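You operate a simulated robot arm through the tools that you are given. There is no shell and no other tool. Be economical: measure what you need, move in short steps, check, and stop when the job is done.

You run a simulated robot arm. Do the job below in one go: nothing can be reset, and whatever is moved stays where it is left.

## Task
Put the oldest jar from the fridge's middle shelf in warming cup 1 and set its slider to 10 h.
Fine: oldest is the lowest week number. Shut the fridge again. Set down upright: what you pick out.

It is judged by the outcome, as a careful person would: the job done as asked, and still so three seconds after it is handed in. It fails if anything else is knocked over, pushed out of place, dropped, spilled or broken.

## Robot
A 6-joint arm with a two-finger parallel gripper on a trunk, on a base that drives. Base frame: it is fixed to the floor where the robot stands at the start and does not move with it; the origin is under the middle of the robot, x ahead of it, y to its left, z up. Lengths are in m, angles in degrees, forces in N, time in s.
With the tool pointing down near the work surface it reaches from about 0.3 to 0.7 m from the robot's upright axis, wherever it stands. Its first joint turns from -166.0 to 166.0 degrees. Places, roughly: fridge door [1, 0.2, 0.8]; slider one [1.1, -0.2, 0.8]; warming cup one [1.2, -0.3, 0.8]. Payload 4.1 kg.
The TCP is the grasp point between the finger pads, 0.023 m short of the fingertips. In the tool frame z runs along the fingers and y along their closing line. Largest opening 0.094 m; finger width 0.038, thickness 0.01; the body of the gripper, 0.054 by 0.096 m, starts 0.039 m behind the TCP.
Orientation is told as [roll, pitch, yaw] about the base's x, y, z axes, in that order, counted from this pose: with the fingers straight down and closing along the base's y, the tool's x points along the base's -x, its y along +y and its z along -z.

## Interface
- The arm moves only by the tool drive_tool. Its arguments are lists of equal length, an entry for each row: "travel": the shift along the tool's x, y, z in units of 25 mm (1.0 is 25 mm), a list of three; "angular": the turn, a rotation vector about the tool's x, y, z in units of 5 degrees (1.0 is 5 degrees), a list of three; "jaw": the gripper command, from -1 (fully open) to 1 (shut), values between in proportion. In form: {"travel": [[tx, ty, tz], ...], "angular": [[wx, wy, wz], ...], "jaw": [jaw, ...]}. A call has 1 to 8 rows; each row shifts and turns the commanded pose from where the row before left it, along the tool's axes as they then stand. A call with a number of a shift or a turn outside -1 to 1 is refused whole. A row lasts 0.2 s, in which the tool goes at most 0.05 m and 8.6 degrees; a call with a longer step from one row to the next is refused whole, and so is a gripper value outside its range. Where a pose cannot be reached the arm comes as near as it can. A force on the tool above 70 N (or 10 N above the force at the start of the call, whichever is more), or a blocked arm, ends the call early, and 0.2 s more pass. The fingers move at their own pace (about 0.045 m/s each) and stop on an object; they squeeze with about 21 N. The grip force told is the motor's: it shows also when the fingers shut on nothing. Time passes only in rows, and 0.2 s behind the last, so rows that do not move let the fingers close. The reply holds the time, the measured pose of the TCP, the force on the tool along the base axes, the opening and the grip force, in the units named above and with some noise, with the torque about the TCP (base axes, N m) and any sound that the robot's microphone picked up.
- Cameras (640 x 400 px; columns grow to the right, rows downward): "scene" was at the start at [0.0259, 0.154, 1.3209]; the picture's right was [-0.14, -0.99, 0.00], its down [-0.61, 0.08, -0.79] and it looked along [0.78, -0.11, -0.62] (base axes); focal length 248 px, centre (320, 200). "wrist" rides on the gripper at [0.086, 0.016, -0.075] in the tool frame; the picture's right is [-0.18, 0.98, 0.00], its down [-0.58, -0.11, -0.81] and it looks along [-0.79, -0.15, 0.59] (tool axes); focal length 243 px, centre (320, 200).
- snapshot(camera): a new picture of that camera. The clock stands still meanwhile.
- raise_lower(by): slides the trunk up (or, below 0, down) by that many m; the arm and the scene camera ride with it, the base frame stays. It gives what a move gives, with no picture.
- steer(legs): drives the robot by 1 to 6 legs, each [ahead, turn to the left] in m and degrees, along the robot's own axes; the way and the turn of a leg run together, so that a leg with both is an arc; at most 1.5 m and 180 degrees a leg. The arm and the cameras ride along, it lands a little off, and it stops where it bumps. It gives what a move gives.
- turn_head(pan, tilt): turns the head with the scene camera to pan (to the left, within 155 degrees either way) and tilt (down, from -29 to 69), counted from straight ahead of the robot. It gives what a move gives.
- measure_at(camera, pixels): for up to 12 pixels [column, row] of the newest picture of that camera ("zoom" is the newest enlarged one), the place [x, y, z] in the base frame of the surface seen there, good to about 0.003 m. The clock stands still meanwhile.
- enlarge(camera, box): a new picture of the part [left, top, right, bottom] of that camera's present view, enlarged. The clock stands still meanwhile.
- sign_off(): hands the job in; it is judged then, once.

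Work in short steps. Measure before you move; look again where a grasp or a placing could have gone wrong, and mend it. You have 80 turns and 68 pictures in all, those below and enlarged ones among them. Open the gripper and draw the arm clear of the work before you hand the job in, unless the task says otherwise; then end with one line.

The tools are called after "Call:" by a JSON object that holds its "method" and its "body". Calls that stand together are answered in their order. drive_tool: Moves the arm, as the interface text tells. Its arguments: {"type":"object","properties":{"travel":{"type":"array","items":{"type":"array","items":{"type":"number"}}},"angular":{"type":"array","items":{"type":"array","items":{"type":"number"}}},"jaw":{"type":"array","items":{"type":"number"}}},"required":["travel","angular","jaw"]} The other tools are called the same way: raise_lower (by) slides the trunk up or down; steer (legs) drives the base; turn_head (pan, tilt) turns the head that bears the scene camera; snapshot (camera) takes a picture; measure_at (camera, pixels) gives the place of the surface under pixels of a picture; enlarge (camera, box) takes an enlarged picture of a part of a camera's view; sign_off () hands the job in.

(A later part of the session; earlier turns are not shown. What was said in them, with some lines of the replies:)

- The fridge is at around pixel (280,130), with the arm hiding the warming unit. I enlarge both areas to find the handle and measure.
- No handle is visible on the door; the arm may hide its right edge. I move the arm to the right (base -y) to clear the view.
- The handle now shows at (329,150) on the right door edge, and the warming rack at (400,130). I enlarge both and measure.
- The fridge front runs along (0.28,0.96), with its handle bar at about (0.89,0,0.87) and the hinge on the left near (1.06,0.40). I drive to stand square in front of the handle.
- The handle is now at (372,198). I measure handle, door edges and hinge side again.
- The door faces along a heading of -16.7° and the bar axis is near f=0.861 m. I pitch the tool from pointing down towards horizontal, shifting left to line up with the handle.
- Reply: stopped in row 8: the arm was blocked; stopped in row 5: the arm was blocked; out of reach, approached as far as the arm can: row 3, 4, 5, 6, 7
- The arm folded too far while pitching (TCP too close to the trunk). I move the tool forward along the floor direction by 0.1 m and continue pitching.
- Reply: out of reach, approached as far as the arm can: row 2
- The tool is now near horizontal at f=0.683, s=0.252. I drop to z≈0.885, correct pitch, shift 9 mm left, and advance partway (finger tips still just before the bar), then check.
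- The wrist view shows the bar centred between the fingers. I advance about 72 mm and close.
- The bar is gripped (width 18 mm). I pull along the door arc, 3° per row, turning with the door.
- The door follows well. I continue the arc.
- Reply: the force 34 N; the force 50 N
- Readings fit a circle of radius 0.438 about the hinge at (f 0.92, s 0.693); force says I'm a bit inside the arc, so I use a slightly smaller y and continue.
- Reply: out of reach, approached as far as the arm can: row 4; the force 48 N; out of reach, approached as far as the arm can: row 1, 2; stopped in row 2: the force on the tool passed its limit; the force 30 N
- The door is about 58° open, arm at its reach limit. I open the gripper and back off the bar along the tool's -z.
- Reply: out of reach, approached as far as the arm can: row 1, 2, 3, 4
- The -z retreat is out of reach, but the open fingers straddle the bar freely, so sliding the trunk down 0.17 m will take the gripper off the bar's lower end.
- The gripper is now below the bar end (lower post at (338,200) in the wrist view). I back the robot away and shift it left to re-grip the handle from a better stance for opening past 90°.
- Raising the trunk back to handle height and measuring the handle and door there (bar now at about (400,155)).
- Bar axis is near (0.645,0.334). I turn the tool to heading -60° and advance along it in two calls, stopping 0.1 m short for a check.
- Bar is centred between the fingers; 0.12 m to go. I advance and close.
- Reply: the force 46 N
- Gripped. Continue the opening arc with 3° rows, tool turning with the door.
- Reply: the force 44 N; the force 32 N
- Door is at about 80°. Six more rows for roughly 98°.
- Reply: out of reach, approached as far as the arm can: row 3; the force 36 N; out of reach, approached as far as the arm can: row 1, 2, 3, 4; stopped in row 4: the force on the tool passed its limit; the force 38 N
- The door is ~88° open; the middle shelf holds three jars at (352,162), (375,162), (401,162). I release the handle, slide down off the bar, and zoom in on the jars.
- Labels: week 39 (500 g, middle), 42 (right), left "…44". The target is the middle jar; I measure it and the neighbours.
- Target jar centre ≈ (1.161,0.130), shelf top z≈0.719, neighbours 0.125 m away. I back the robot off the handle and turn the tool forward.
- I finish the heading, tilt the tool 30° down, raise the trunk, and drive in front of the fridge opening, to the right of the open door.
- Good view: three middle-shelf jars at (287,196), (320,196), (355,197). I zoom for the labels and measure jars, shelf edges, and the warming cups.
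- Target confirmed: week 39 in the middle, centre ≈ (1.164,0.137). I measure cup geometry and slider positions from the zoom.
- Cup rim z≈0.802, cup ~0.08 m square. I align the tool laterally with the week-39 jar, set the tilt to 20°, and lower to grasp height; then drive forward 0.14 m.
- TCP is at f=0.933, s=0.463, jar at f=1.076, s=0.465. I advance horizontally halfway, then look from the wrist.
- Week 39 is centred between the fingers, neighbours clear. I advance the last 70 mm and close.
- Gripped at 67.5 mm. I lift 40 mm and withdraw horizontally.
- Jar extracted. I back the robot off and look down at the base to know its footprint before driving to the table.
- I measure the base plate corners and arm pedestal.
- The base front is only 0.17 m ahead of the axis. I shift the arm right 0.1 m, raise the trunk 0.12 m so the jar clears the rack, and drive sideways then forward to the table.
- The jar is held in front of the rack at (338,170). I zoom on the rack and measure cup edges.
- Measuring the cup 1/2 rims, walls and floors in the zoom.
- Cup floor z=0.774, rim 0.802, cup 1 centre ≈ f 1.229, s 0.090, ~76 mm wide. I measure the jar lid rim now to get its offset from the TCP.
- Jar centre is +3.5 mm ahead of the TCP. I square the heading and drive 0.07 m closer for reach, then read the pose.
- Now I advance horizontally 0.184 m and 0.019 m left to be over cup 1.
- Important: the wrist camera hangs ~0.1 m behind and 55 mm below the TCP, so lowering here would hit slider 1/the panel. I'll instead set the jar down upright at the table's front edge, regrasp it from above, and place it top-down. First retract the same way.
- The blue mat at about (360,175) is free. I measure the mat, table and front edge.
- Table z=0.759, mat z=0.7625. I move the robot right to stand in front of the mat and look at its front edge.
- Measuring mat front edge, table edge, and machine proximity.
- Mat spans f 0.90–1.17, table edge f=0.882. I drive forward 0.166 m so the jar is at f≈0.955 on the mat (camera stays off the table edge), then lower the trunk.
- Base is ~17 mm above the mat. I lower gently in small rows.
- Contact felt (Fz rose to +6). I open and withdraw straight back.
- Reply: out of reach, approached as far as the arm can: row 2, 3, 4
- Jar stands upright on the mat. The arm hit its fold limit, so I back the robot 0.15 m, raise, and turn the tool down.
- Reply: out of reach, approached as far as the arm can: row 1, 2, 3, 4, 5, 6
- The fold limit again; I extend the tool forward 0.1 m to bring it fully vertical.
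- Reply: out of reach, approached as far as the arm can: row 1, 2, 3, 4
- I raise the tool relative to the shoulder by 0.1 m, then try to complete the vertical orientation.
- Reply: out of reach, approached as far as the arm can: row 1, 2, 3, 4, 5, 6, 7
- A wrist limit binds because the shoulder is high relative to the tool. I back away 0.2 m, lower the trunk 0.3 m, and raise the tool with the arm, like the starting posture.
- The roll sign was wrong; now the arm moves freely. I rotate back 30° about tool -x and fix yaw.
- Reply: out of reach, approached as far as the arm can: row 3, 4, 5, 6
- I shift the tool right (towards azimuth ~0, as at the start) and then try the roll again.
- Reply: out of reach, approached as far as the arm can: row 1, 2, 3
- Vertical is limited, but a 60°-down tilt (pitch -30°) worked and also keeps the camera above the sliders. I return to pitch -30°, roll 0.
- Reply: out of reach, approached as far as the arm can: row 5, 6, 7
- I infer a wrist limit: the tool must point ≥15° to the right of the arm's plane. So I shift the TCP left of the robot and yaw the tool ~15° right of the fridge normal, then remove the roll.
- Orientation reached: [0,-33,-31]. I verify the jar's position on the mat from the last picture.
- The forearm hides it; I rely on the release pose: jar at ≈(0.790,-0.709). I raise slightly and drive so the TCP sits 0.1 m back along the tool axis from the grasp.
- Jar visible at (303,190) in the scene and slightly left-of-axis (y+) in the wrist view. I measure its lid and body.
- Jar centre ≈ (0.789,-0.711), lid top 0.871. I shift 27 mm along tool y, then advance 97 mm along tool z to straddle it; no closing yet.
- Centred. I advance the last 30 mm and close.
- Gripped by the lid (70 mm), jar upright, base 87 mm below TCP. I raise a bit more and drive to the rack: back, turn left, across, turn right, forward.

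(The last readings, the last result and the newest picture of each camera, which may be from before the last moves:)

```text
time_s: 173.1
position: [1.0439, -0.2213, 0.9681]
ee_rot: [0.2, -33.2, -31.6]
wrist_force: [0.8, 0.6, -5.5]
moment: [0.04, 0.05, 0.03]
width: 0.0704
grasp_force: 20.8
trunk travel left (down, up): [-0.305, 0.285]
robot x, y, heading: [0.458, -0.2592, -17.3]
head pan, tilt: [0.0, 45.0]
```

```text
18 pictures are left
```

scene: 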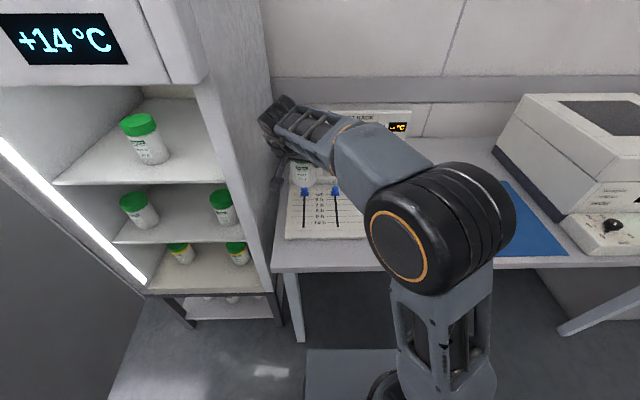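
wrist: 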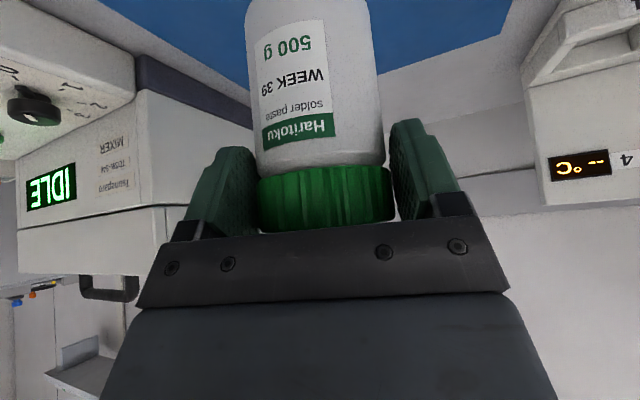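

I check clearance between the wrist's left side (265,118) and the fridge's right wall before going further.

Call:
{"method": "measure_at", "body": {"camera": "scene", "pixels": [[264, 116], [270, 105], [268, 130], [276, 178], [240, 110], [225, 60], [258, 160], [285, 98]]}}

Call:
{"method": "steer", "body": {"legs": [[0.07, 0]]}}

Call:
{"method": "enlarge", "body": {"camera": "scene", "box": [230, 80, 370, 240]}}

```text
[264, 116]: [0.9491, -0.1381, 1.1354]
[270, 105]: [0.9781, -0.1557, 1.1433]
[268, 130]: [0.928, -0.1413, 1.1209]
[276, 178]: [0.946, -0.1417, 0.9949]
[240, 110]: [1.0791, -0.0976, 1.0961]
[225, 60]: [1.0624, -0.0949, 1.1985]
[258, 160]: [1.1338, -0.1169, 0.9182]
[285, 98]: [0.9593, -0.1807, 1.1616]
```

```text
time_s: 174.2
position: [1.1109, -0.2427, 0.9692]
ee_rot: [0.2, -33.3, -31.7]
wrist_force: [0.1, 0.1, -5.5]
moment: [0.03, 0.05, -0.01]
width: 0.0707
grasp_force: 20.8
trunk travel left (down, up): [-0.305, 0.285]
robot x, y, heading: [0.5222, -0.2844, -17.4]
head pan, tilt: [0.0, 45.0]
```

```text
2.50 times, centred on (300, 160) of scene
```

zoom: 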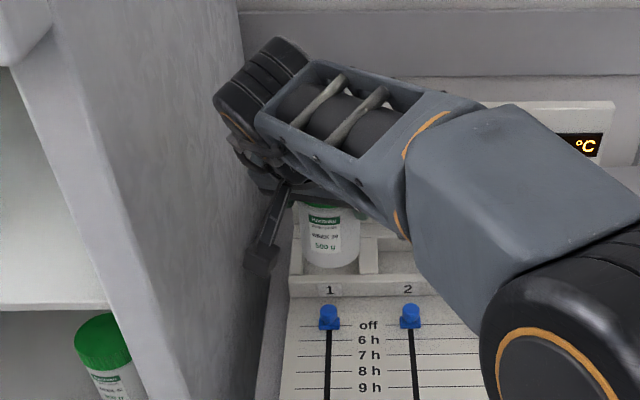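

Clearance to the fridge wall is ~7 cm. I move horizontally the last 85 mm forward and 29 mm along tool y over cup 1.

Call:
{"method": "drive_tool", "body": {"travel": [[-0.71, 0.293, 0.467], [-0.71, 0.293, 0.467], [-0.71, 0.293, 0.467], [-0.71, 0.293, 0.467], [0, 0, 0]], "angular": [[0, 0, 0], [0, 0, 0], [0, 0, 0], [0, 0, 0], [0, 0, 0]], "jaw": [1, 1, 1, 1, 1]}}

Call:
{"method": "raise_lower", "body": {"by": -0.07}}

Call:
{"method": "enlarge", "body": {"camera": "scene", "box": [240, 90, 360, 210]}}

Call:
{"method": "snapshot", "body": {"camera": "wrist"}}

```text
time_s: 175.3
position: [1.1996, -0.2635, 0.9691]
ee_rot: [0.2, -33.1, -31.6]
wrist_force: [0.0, -0.9, -4.6]
moment: [0.04, 0.04, 0.0]
width: 0.0705
grasp_force: 20.9
trunk travel left (down, up): [-0.305, 0.285]
robot x, y, heading: [0.5222, -0.2826, -17.7]
head pan, tilt: [0.0, 45.0]
```

```text
time_s: 176.4
position: [1.2007, -0.2634, 0.8988]
ee_rot: [0.2, -33.3, -31.6]
wrist_force: [0.9, 0.8, -6.3]
moment: [0.03, 0.08, -0.02]
width: 0.0706
grasp_force: 20.5
trunk travel left (down, up): [-0.235, 0.355]
robot x, y, heading: [0.5272, -0.2827, -17.5]
head pan, tilt: [0.0, 45.0]
```

```text
3.33 times, centred on (300, 150) of scene
```

zoom: 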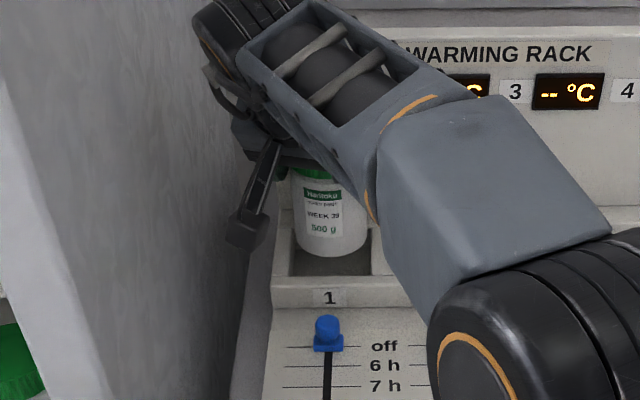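

```text
15 pictures are left
```

wrist: 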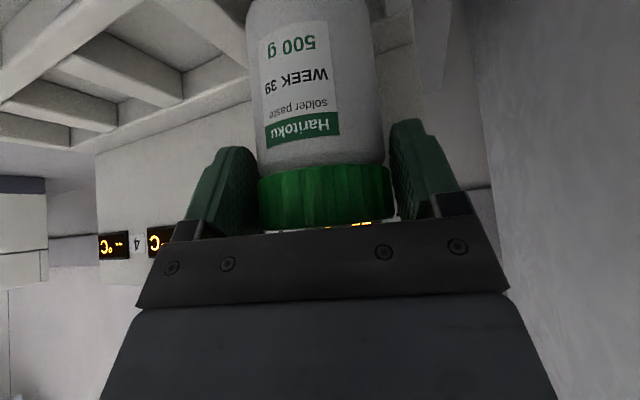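

The jar's base is ~10 mm above the rim. I measure jar surface and slot edges to check alignment.

Call:
{"method": "measure_at", "body": {"camera": "zoom", "pixels": [[331, 240], [331, 225], [300, 225], [363, 225], [290, 265], [285, 265], [375, 262], [382, 262], [331, 270], [331, 276], [331, 283], [293, 262]]}}

```text
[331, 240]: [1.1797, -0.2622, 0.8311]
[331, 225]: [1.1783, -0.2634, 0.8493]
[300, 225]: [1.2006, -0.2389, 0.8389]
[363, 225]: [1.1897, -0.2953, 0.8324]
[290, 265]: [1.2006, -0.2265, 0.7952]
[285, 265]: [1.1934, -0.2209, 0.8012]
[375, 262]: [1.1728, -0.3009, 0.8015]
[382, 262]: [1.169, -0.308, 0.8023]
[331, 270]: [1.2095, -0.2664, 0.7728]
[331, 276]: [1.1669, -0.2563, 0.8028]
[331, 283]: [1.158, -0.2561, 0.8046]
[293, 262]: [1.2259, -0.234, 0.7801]
```

Jar looks ~4 mm too far forward (centre f≈1.235 vs slot 1.231); lateral is good. I correct and lower partway into the cup.

Call:
{"method": "drive_tool", "body": {"travel": [[0.13, -0.04, -0.085], [0, 0, 0]], "angular": [[0, 0, 0], [0, 0, 0]], "jaw": [1, 1]}}

Call:
{"method": "raise_lower", "body": {"by": -0.025}}

Call:
{"method": "enlarge", "body": {"camera": "scene", "box": [240, 90, 360, 210]}}

```text
time_s: 177.0
position: [1.1958, -0.2617, 0.8987]
ee_rot: [0.1, -33.2, -31.6]
wrist_force: [-0.9, 0.9, -6.7]
moment: [0.04, 0.06, 0.01]
width: 0.0704
grasp_force: 21.1
trunk travel left (down, up): [-0.235, 0.355]
robot x, y, heading: [0.5232, -0.2825, -17.5]
head pan, tilt: [0.0, 45.0]
```

```text
time_s: 177.7
position: [1.1958, -0.2622, 0.8734]
ee_rot: [0.2, -33.4, -31.5]
wrist_force: [0.1, -0.1, -5.6]
moment: [0.03, 0.05, 0.02]
width: 0.0705
grasp_force: 20.8
trunk travel left (down, up): [-0.21, 0.38]
robot x, y, heading: [0.5247, -0.2769, -17.5]
head pan, tilt: [0.0, 45.0]
```

```text
3.33 times, centred on (300, 150) of scene
```

zoom: 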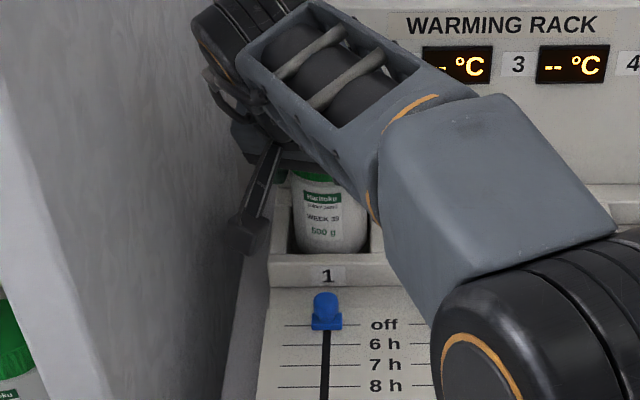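

It's inside the cup with no contact force. I lower the last 12 mm gently.

Call:
{"method": "drive_tool", "body": {"travel": [[0.11, 0, 0.167], [0.11, 0, 0.167], [0.03, 0, 0.045], [0, 0, 0]], "angular": [[0, 0, 0], [0, 0, 0], [0, 0, 0], [0, 0, 0]], "jaw": [1, 1, 1, 1]}}

Call:
{"method": "drive_tool", "body": {"travel": [[0.02, 0, 0.03], [0.02, 0, 0.03], [0, 0, 0]], "angular": [[0, 0, 0], [0, 0, 0], [0, 0, 0]], "jaw": [1, 1, 1]}}

```text
time_s: 178.7
position: [1.1952, -0.2625, 0.8619]
ee_rot: [0.2, -33.3, -31.6]
wrist_force: [0.4, 0.3, -3.0]
moment: [-0.07, 0.06, 0.0]
width: 0.0708
grasp_force: 21.2
trunk travel left (down, up): [-0.21, 0.38]
robot x, y, heading: [0.5243, -0.2786, -17.6]
head pan, tilt: [0.0, 45.0]
```

```text
time_s: 179.5
position: [1.1954, -0.2623, 0.8609]
ee_rot: [0.3, -33.4, -31.6]
wrist_force: [0.6, -1.5, 2.9]
moment: [-0.28, 0.1, 0.01]
width: 0.0703
grasp_force: 20.6
trunk travel left (down, up): [-0.21, 0.38]
robot x, y, heading: [0.5257, -0.2782, -17.3]
head pan, tilt: [0.0, 45.0]
```

Seated on the cup floor. I open and retract along the tool axis.

Call:
{"method": "drive_tool", "body": {"travel": [[0, 0, 0], [0, 0, 0], [0, 0, 0], [0, 0, -1], [0, 0, -1], [0, 0, -1], [0, 0, -1], [0, 0, 0]], "angular": [[0, 0, 0], [0, 0, 0], [0, 0, 0], [0, 0, 0], [0, 0, 0], [0, 0, 0], [0, 0, 0], [0, 0, 0]], "jaw": [-0.8, -1, -1, -1, -1, -1, -1, -1]}}

Call:
{"method": "enlarge", "body": {"camera": "scene", "box": [230, 90, 370, 260]}}

```text
time_s: 181.3
position: [1.149, -0.2335, 0.9446]
ee_rot: [0.2, -33.3, -31.5]
wrist_force: [-0.4, 0.7, -0.3]
moment: [0.01, 0.02, -0.02]
width: 0.0942
grasp_force: 0.1
trunk travel left (down, up): [-0.21, 0.38]
robot x, y, heading: [0.5239, -0.2806, -17.3]
head pan, tilt: [0.0, 45.0]
```

```text
2.35 times, centred on (300, 175) of scene
```

zoom: 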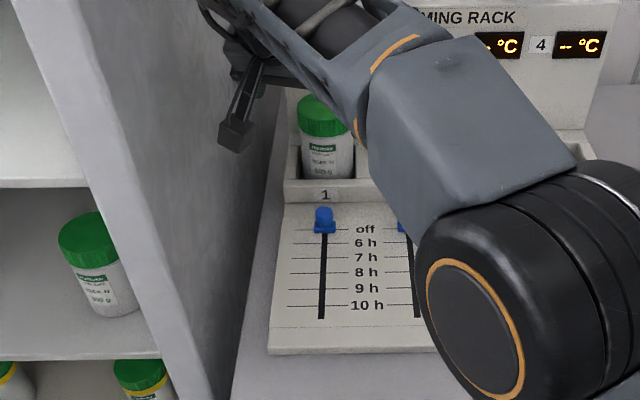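

Jar 39 is standing in cup 1. Now the slider: I measure knob 1, slot and the 10 h line.

Call:
{"method": "measure_at", "body": {"camera": "zoom", "pixels": [[323, 212], [323, 222], [316, 224], [331, 224], [323, 231], [322, 242], [322, 272], [321, 304], [321, 318], [300, 304], [335, 304], [300, 229]]}}

Call:
{"method": "steer", "body": {"legs": [[-0.14, 0]]}}

Call:
{"method": "enlarge", "body": {"camera": "scene", "box": [260, 90, 340, 190]}}

```text
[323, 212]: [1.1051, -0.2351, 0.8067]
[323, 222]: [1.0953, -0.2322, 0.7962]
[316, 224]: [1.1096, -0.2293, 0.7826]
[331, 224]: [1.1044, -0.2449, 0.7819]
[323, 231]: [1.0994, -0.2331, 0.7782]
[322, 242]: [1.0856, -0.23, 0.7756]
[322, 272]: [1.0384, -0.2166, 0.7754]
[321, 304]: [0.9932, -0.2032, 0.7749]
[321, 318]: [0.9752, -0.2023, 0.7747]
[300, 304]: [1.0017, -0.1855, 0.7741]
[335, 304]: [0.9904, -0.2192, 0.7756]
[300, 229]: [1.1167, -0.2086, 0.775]
```

```text
time_s: 182.7
position: [1.0129, -0.1889, 0.9441]
ee_rot: [0.2, -33.3, -31.4]
wrist_force: [0.5, 0.1, -0.3]
moment: [-0.03, -0.01, 0.05]
width: 0.0938
grasp_force: 0.1
trunk travel left (down, up): [-0.21, 0.38]
robot x, y, heading: [0.3885, -0.2403, -17.7]
head pan, tilt: [0.0, 45.0]
```

```text
4.00 times, centred on (300, 140) of scene
```

zoom: 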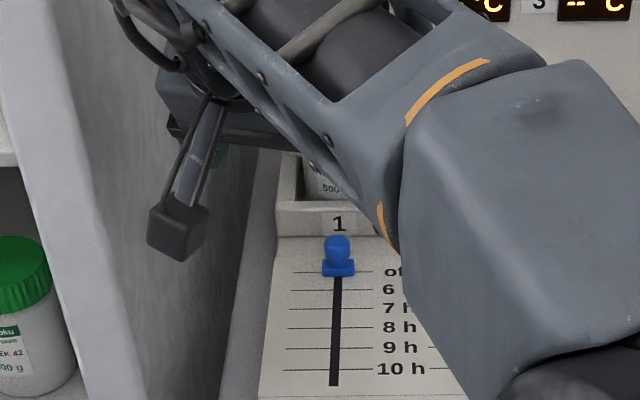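

Knob centre ≈ (1.107,-0.2356,0.797) at f 1.128; the 10 h line is at f 1.012, so 0.116 m of travel. I approach along the tool axis with the jaws at ~50 mm.

Call:
{"method": "drive_tool", "body": {"travel": [[-0.039, 0.053, 0.945], [-0.039, 0.053, 0.945], [-0.039, 0.053, 0.945], [-0.039, 0.053, 0.945], [-0.039, 0.053, 0.945], [0, 0, 0]], "angular": [[0, 0, 0], [0, 0, 0], [0, 0, 0], [0, 0, 0], [0, 0, 0], [0, 0, 0]], "jaw": [-0.1, -0.1, -0.1, -0.1, -0.1, -0.1]}}

Call:
{"method": "snapshot", "body": {"camera": "wrist"}}

```text
time_s: 184.1
position: [1.0755, -0.2191, 0.8466]
ee_rot: [0.3, -33.3, -31.5]
wrist_force: [-0.4, 0.7, 0.4]
moment: [-0.01, -0.02, 0.01]
width: 0.0519
grasp_force: 0.1
trunk travel left (down, up): [-0.21, 0.38]
robot x, y, heading: [0.3879, -0.2371, -17.6]
head pan, tilt: [0.0, 45.0]
```

```text
11 pictures are left
```

wrist: 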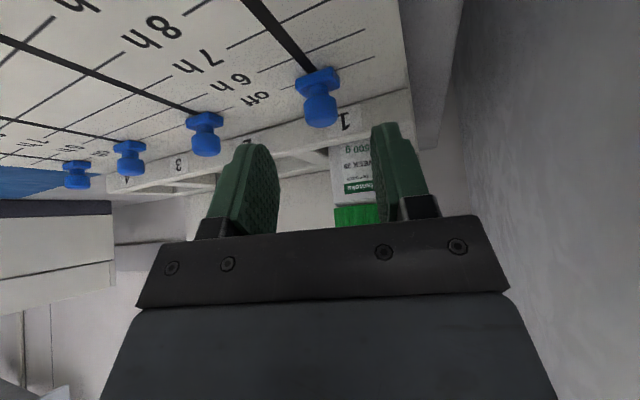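

Knob is centred between the fingers. I go the last 46 mm and close on it.

Call:
{"method": "drive_tool", "body": {"travel": [[-0.05, 0.05, 0.9], [-0.05, 0.04, 0.9], [0, 0, 0], [0, 0, 0], [0, 0, 0], [0, 0, 0]], "angular": [[0, 0, 0], [0, 0, 0], [0, 0, 0], [0, 0, 0], [0, 0, 0], [0, 0, 0]], "jaw": [-0.1, -0.1, -0.1, 1, 1, 1]}}

```text
time_s: 185.5
position: [1.0992, -0.2338, 0.8124]
ee_rot: [0.2, -33.4, -31.6]
wrist_force: [-5.3, -4.4, 0.1]
moment: [-0.11, 0.25, -0.2]
width: 0.02
grasp_force: 45.2
trunk travel left (down, up): [-0.21, 0.38]
robot x, y, heading: [0.3885, -0.2394, -17.7]
head pan, tilt: [0.0, 45.0]
```

Gripped (20 mm). I drag it along -f; five rows first, then check.

Call:
{"method": "drive_tool", "body": {"travel": [[0.627, -0.2, -0.413], [0.627, -0.2, -0.413], [0.627, -0.2, -0.413], [0.627, -0.2, -0.413], [0.627, -0.2, -0.413], [0, 0, 0]], "angular": [[0, 0, 0], [0, 0, 0], [0, 0, 0], [0, 0, 0], [0, 0, 0], [0, 0, 0]], "jaw": [1, 1, 1, 1, 1, 1]}}

```text
time_s: 186.9
position: [1.0062, -0.205, 0.812]
ee_rot: [0.3, -33.3, -31.6]
wrist_force: [-4.8, -18.2, 5.6]
moment: [-0.22, 0.57, -0.05]
width: 0.0198
grasp_force: 45.1
trunk travel left (down, up): [-0.21, 0.38]
robot x, y, heading: [0.3877, -0.2379, -17.5]
head pan, tilt: [0.0, 45.0]
```

Moved 97 mm; 19 mm remain. One more row and check visually.

Call:
{"method": "drive_tool", "body": {"travel": [[0.627, -0.25, -0.413], [0, 0, 0]], "angular": [[0, 0, 0], [0, 0, 0]], "jaw": [1, 1]}}

Call:
{"method": "enlarge", "body": {"camera": "scene", "box": [250, 100, 360, 200]}}

```text
time_s: 187.5
position: [0.9865, -0.1995, 0.8127]
ee_rot: [0.4, -33.2, -31.4]
wrist_force: [-5.1, -13.6, 3.5]
moment: [-0.36, -0.14, 0.04]
width: 0.0202
grasp_force: 45.0
trunk travel left (down, up): [-0.21, 0.38]
robot x, y, heading: [0.3882, -0.2382, -17.5]
head pan, tilt: [0.0, 45.0]
```

```text
4.00 times, centred on (305, 150) of scene
```

zoom: 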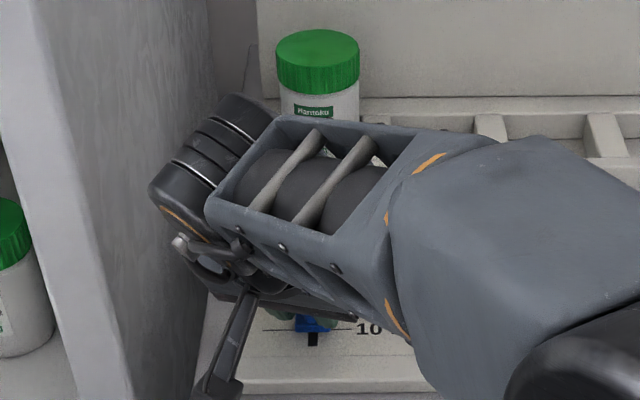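

The knob plate looks at the 10 h line. I release, retract along the tool axis, and inspect.

Call:
{"method": "drive_tool", "body": {"travel": [[0, 0, 0], [0, 0, 0], [0, 0, -1], [0, 0, -1], [0, 0, -1], [0, 0, -1], [0, 0, 0]], "angular": [[0, 0, 0], [0, 0, 0], [0, 0, 0], [0, 0, 0], [0, 0, 0], [0, 0, 0], [0, 0, 0]], "jaw": [-0.1, -0.1, -0.1, -0.1, -0.1, -0.1, -0.1]}}

Call:
{"method": "steer", "body": {"legs": [[-0.2, 0]]}}

Call:
{"method": "enlarge", "body": {"camera": "scene", "box": [230, 60, 370, 180]}}

```text
time_s: 189.1
position: [0.9403, -0.172, 0.8953]
ee_rot: [0.3, -33.3, -31.6]
wrist_force: [0.7, -0.8, -0.1]
moment: [-0.03, 0.02, 0.0]
width: 0.0515
grasp_force: 0.0
trunk travel left (down, up): [-0.21, 0.38]
robot x, y, heading: [0.3891, -0.2386, -17.6]
head pan, tilt: [0.0, 45.0]
```

```text
time_s: 190.7
position: [0.7468, -0.1093, 0.8972]
ee_rot: [0.2, -33.3, -31.5]
wrist_force: [0.1, -0.6, 0.4]
moment: [-0.03, 0.01, -0.01]
width: 0.0519
grasp_force: 0.1
trunk travel left (down, up): [-0.21, 0.38]
robot x, y, heading: [0.1922, -0.1809, -17.2]
head pan, tilt: [0.0, 45.0]
```

```text
3.33 times, centred on (300, 120) of scene
```

zoom: 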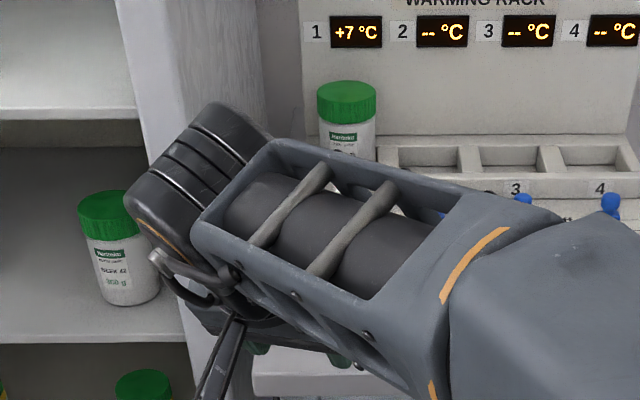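

Display 1 now reads +7 °C, so the cup senses the jar. Now to shut the door: I close the jaws, then drive around the open door to its outer (left) side, facing across it.

Call:
{"method": "drive_tool", "body": {"travel": [[0, 0, 0], [0, 0, 0], [0, 0, 0]], "angular": [[0, 0, 0], [0, 0, 0], [0, 0, 0]], "jaw": [1, 1, 1]}}

Call:
{"method": "steer", "body": {"legs": [[-0.18, 0], [0, 90.5], [1.3, 0], [0, -150]]}}

Call:
{"method": "turn_head", "body": {"pan": 20, "tilt": 40}}

Call:
{"method": "snapshot", "body": {"camera": "scene"}}

```text
time_s: 191.5
position: [0.7463, -0.1101, 0.8961]
ee_rot: [0.1, -33.3, -31.4]
wrist_force: [0.2, 0.2, 0.6]
moment: [0.02, -0.02, -0.01]
width: 0.0
grasp_force: 19.8
trunk travel left (down, up): [-0.21, 0.38]
robot x, y, heading: [0.1936, -0.1776, -17.3]
head pan, tilt: [0.0, 45.0]
```

```text
time_s: 209.1
position: [0.7123, 0.6995, 0.897]
ee_rot: [0.2, -33.4, -88.1]
wrist_force: [-0.1, -0.6, -0.2]
moment: [-0.01, 0.0, 0.01]
width: 0.0002
grasp_force: 21.5
trunk travel left (down, up): [-0.21, 0.38]
robot x, y, heading: [0.3563, 1.1233, -73.8]
head pan, tilt: [0.0, 45.0]
```

```text
time_s: 209.9
position: [0.7131, 0.6982, 0.8979]
ee_rot: [0.3, -33.3, -88.1]
wrist_force: [0.4, 0.6, 0.4]
moment: [-0.02, 0.0, 0.01]
width: 0.0
grasp_force: 21.1
trunk travel left (down, up): [-0.21, 0.38]
robot x, y, heading: [0.3563, 1.1228, -74.0]
head pan, tilt: [20.0, 40.0]
```

```text
8 pictures are left
```

scene: 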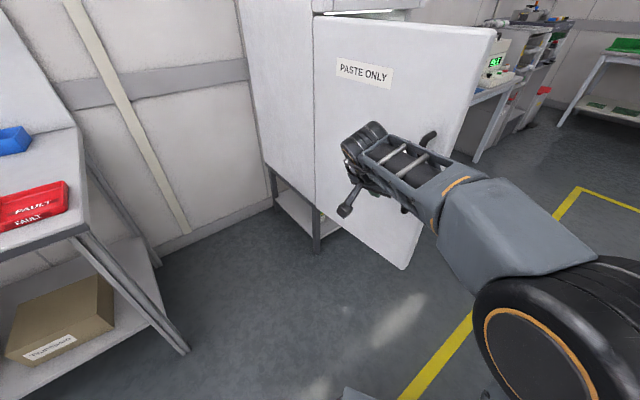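

Positioned well: TCP at f 0.483, s 0.873, aimed to meet the door between handle and hinge. I push along the heading 0.55 m.

Call:
{"method": "steer", "body": {"legs": [[0.55, 0]]}}

Call:
{"method": "snapshot", "body": {"camera": "scene"}}

```text
time_s: 213.1
position: [0.861, 0.1752, 0.896]
ee_rot: [0.2, -33.3, -88.2]
wrist_force: [0.4, -0.2, 0.2]
moment: [-0.03, -0.03, 0.01]
width: 0.0
grasp_force: 20.4
trunk travel left (down, up): [-0.21, 0.38]
robot x, y, heading: [0.4988, 0.596, -74.2]
head pan, tilt: [20.0, 40.0]
```

```text
7 pictures are left
```

scene: 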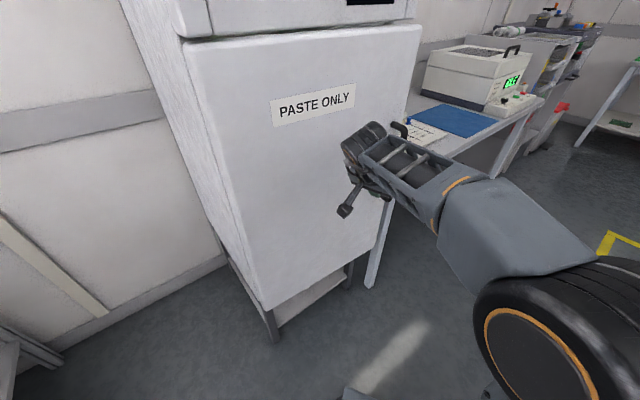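

The door looks shut already (swung on). I measure points on the door face and cabinet to verify, and zoom at the door's top gap.

Call:
{"method": "measure_at", "body": {"camera": "scene", "pixels": [[260, 200], [230, 80], [400, 60], [300, 150], [370, 50], [270, 15], [385, 12], [260, 290]]}}

Call:
{"method": "enlarge", "body": {"camera": "scene", "box": [170, 0, 440, 110]}}

```text
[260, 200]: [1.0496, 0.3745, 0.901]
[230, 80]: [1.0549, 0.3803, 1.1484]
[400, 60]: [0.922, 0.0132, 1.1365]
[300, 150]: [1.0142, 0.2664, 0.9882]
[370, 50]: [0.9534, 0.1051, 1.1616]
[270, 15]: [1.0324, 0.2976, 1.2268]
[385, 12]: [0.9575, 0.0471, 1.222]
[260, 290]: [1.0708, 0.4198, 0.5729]
```

```text
2.37 times, centred on (305, 55) of scene
```

zoom: 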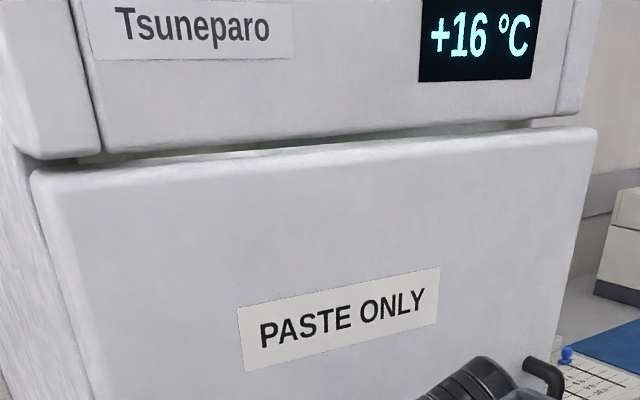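

The door is still ~3° ajar (f 0.880 at s 0.28 vs 0.903 closed). I push sideways (+f) with the side of the gripper at s≈0.41, between hinge and handle.

Call:
{"method": "drive_tool", "body": {"travel": [[-0.21, 0.76, 0.14], [-0.21, 0.76, 0.14], [-0.21, 0.76, 0.14], [-0.21, 0.76, 0.14], [-0.21, 0.76, 0.14], [0, 0, 0]], "angular": [[0, 0, 0], [0, 0, 0], [0, 0, 0], [0, 0, 0], [0, 0, 0], [0, 0, 0]], "jaw": [1, 1, 1, 1, 1, 1]}}

Call:
{"method": "enlarge", "body": {"camera": "scene", "box": [170, 0, 440, 110]}}

Call:
{"method": "measure_at", "body": {"camera": "zoom", "pixels": [[70, 220], [300, 200], [500, 170], [560, 170], [570, 200], [545, 110]]}}

```text
time_s: 214.3
position: [0.9408, 0.1543, 0.898]
ee_rot: [-1.2, -32.4, -88.4]
wrist_force: [-42.0, 33.4, 6.5]
moment: [-1.6, -2.29, 1.64]
width: 0.0
grasp_force: 21.4
trunk travel left (down, up): [-0.21, 0.38]
robot x, y, heading: [0.5074, 0.6007, -74.4]
head pan, tilt: [20.0, 40.0]
stopped in row 5: the force on the tool passed its limit (the readings are from after the stop); the commanded pose is now the measured one
```

```text
2.37 times, centred on (305, 55) of scene
```

zoom: 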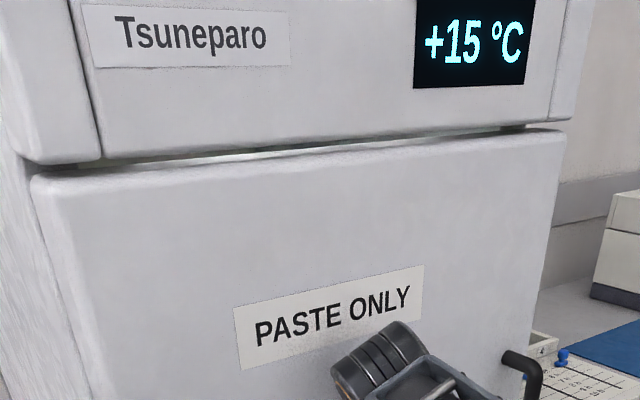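

```text
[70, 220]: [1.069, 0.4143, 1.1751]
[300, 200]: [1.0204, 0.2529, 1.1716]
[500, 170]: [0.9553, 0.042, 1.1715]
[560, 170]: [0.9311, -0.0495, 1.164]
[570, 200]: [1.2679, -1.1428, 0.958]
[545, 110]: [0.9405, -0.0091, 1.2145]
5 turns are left
```

Door face now at f≈0.903 across: shut, and the fridge temperature is dropping. I draw the arm off, back the robot away, and look at the slider.

Call:
{"method": "drive_tool", "body": {"travel": [[0.21, -0.76, -0.14], [0.21, -0.76, -0.14], [0.21, -0.76, -0.14], [0.21, -0.76, -0.14], [0, 0, 0]], "angular": [[0, 0, 0], [0, 0, 0], [0, 0, 0], [0, 0, 0], [0, 0, 0]], "jaw": [1, 1, 1, -1, -1]}}

Call:
{"method": "steer", "body": {"legs": [[-0.3, 0], [0, -60], [0.75, 0], [0, 100]]}}

Call:
{"method": "turn_head", "body": {"pan": 0, "tilt": 35}}

Call:
{"method": "snapshot", "body": {"camera": "scene"}}

```text
time_s: 215.5
position: [0.8697, 0.1749, 0.8957]
ee_rot: [-1.2, -32.4, -88.0]
wrist_force: [0.2, -0.6, -0.3]
moment: [-0.01, -0.03, -0.01]
width: 0.0509
grasp_force: 0.1
trunk travel left (down, up): [-0.21, 0.38]
robot x, y, heading: [0.5023, 0.5995, -74.0]
head pan, tilt: [20.0, 40.0]
```

```text
time_s: 228.0
position: [0.4481, 0.2515, 0.8941]
ee_rot: [-1.1, -32.3, -48.6]
wrist_force: [-0.7, -0.4, 0.3]
moment: [0.0, -0.01, -0.03]
width: 0.0938
grasp_force: 0.0
trunk travel left (down, up): [-0.21, 0.38]
robot x, y, heading: [-0.1096, 0.3465, -34.9]
head pan, tilt: [20.0, 40.0]
```

```text
time_s: 228.9
position: [0.4475, 0.2526, 0.8958]
ee_rot: [-1.2, -32.4, -48.5]
wrist_force: [-0.1, -0.1, 0.4]
moment: [0.01, 0.02, 0.0]
width: 0.0941
grasp_force: 0.0
trunk travel left (down, up): [-0.21, 0.38]
robot x, y, heading: [-0.1083, 0.3453, -34.5]
head pan, tilt: [0.0, 35.0]
```

```text
4 pictures are left
4 turns are left
```

scene: 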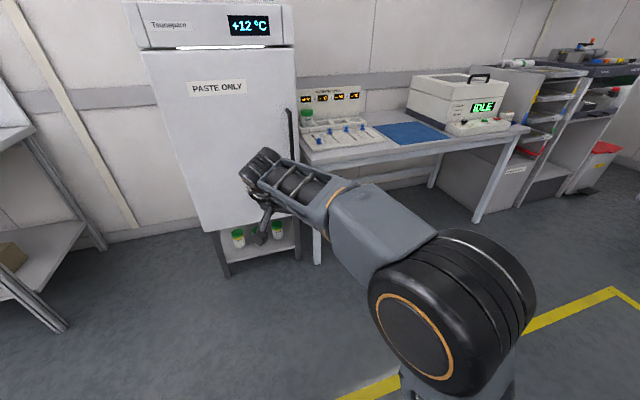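

The fridge is shut and cooling. I zoom on the rack to check the slider and jar.

Call:
{"method": "enlarge", "body": {"camera": "scene", "box": [290, 85, 390, 155]}}

Call:
{"method": "measure_at", "body": {"camera": "zoom", "pixels": [[105, 375], [100, 365], [110, 385], [110, 170], [110, 250]]}}

```text
5.71 times, centred on (340, 120) of scene
```

zoom: 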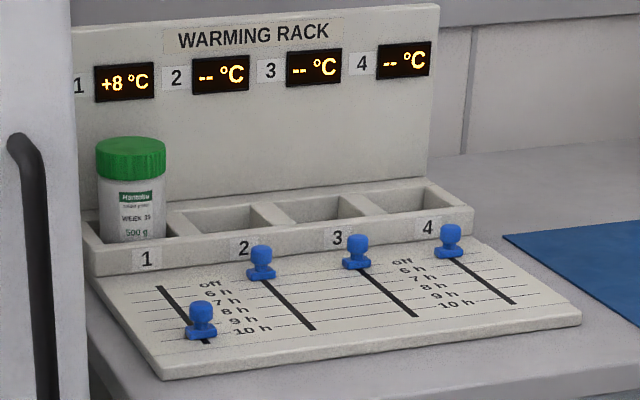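

```text
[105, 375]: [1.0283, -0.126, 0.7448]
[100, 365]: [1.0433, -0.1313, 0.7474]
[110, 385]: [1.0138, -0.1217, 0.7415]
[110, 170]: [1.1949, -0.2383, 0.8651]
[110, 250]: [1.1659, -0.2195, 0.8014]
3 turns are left
```

Jar stands in cup 1 (+8 °C), the knob is at the 10 h label. I measure the knob base against the 10 h line (f≈1.012).

Call:
{"method": "measure_at", "body": {"camera": "zoom", "pixels": [[200, 336], [200, 328], [192, 334], [212, 332], [200, 306], [222, 335], [175, 343], [260, 276], [252, 331], [188, 334]]}}

Call:
{"method": "enlarge", "body": {"camera": "scene", "box": [310, 130, 346, 152]}}

```text
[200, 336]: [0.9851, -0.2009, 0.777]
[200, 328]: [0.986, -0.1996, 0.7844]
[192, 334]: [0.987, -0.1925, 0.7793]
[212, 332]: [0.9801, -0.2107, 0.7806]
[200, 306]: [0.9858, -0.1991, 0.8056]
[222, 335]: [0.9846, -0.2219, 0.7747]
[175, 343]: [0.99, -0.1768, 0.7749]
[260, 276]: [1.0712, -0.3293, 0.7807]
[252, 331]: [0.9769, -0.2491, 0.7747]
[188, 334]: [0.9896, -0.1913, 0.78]
```

```text
16.00 times, centred on (328, 141) of scene
2 turns are left
```

zoom: 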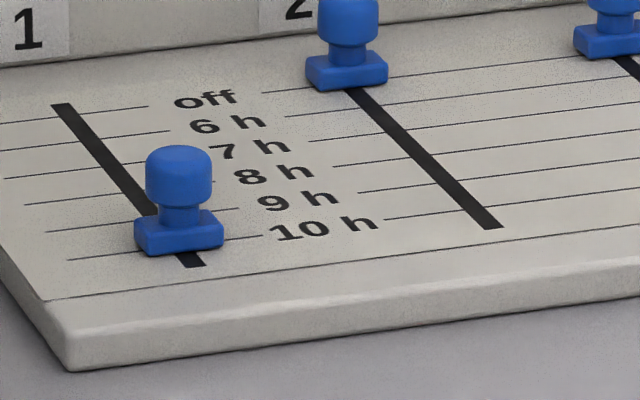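

The job is done: the week 39 jar from the middle shelf, the lowest week number there, stands upright in warming cup 1, its slider is at 10 h, the fridge is shut and the arm is clear.

Call:
{"method": "sign_off", "body": {}}

```text
The job is handed in.
```

The week 39 jar, the oldest on the middle shelf, is upright in warming cup 1 with its slider at 10 h; the fridge is shut, and the arm is clear with the gripper open.
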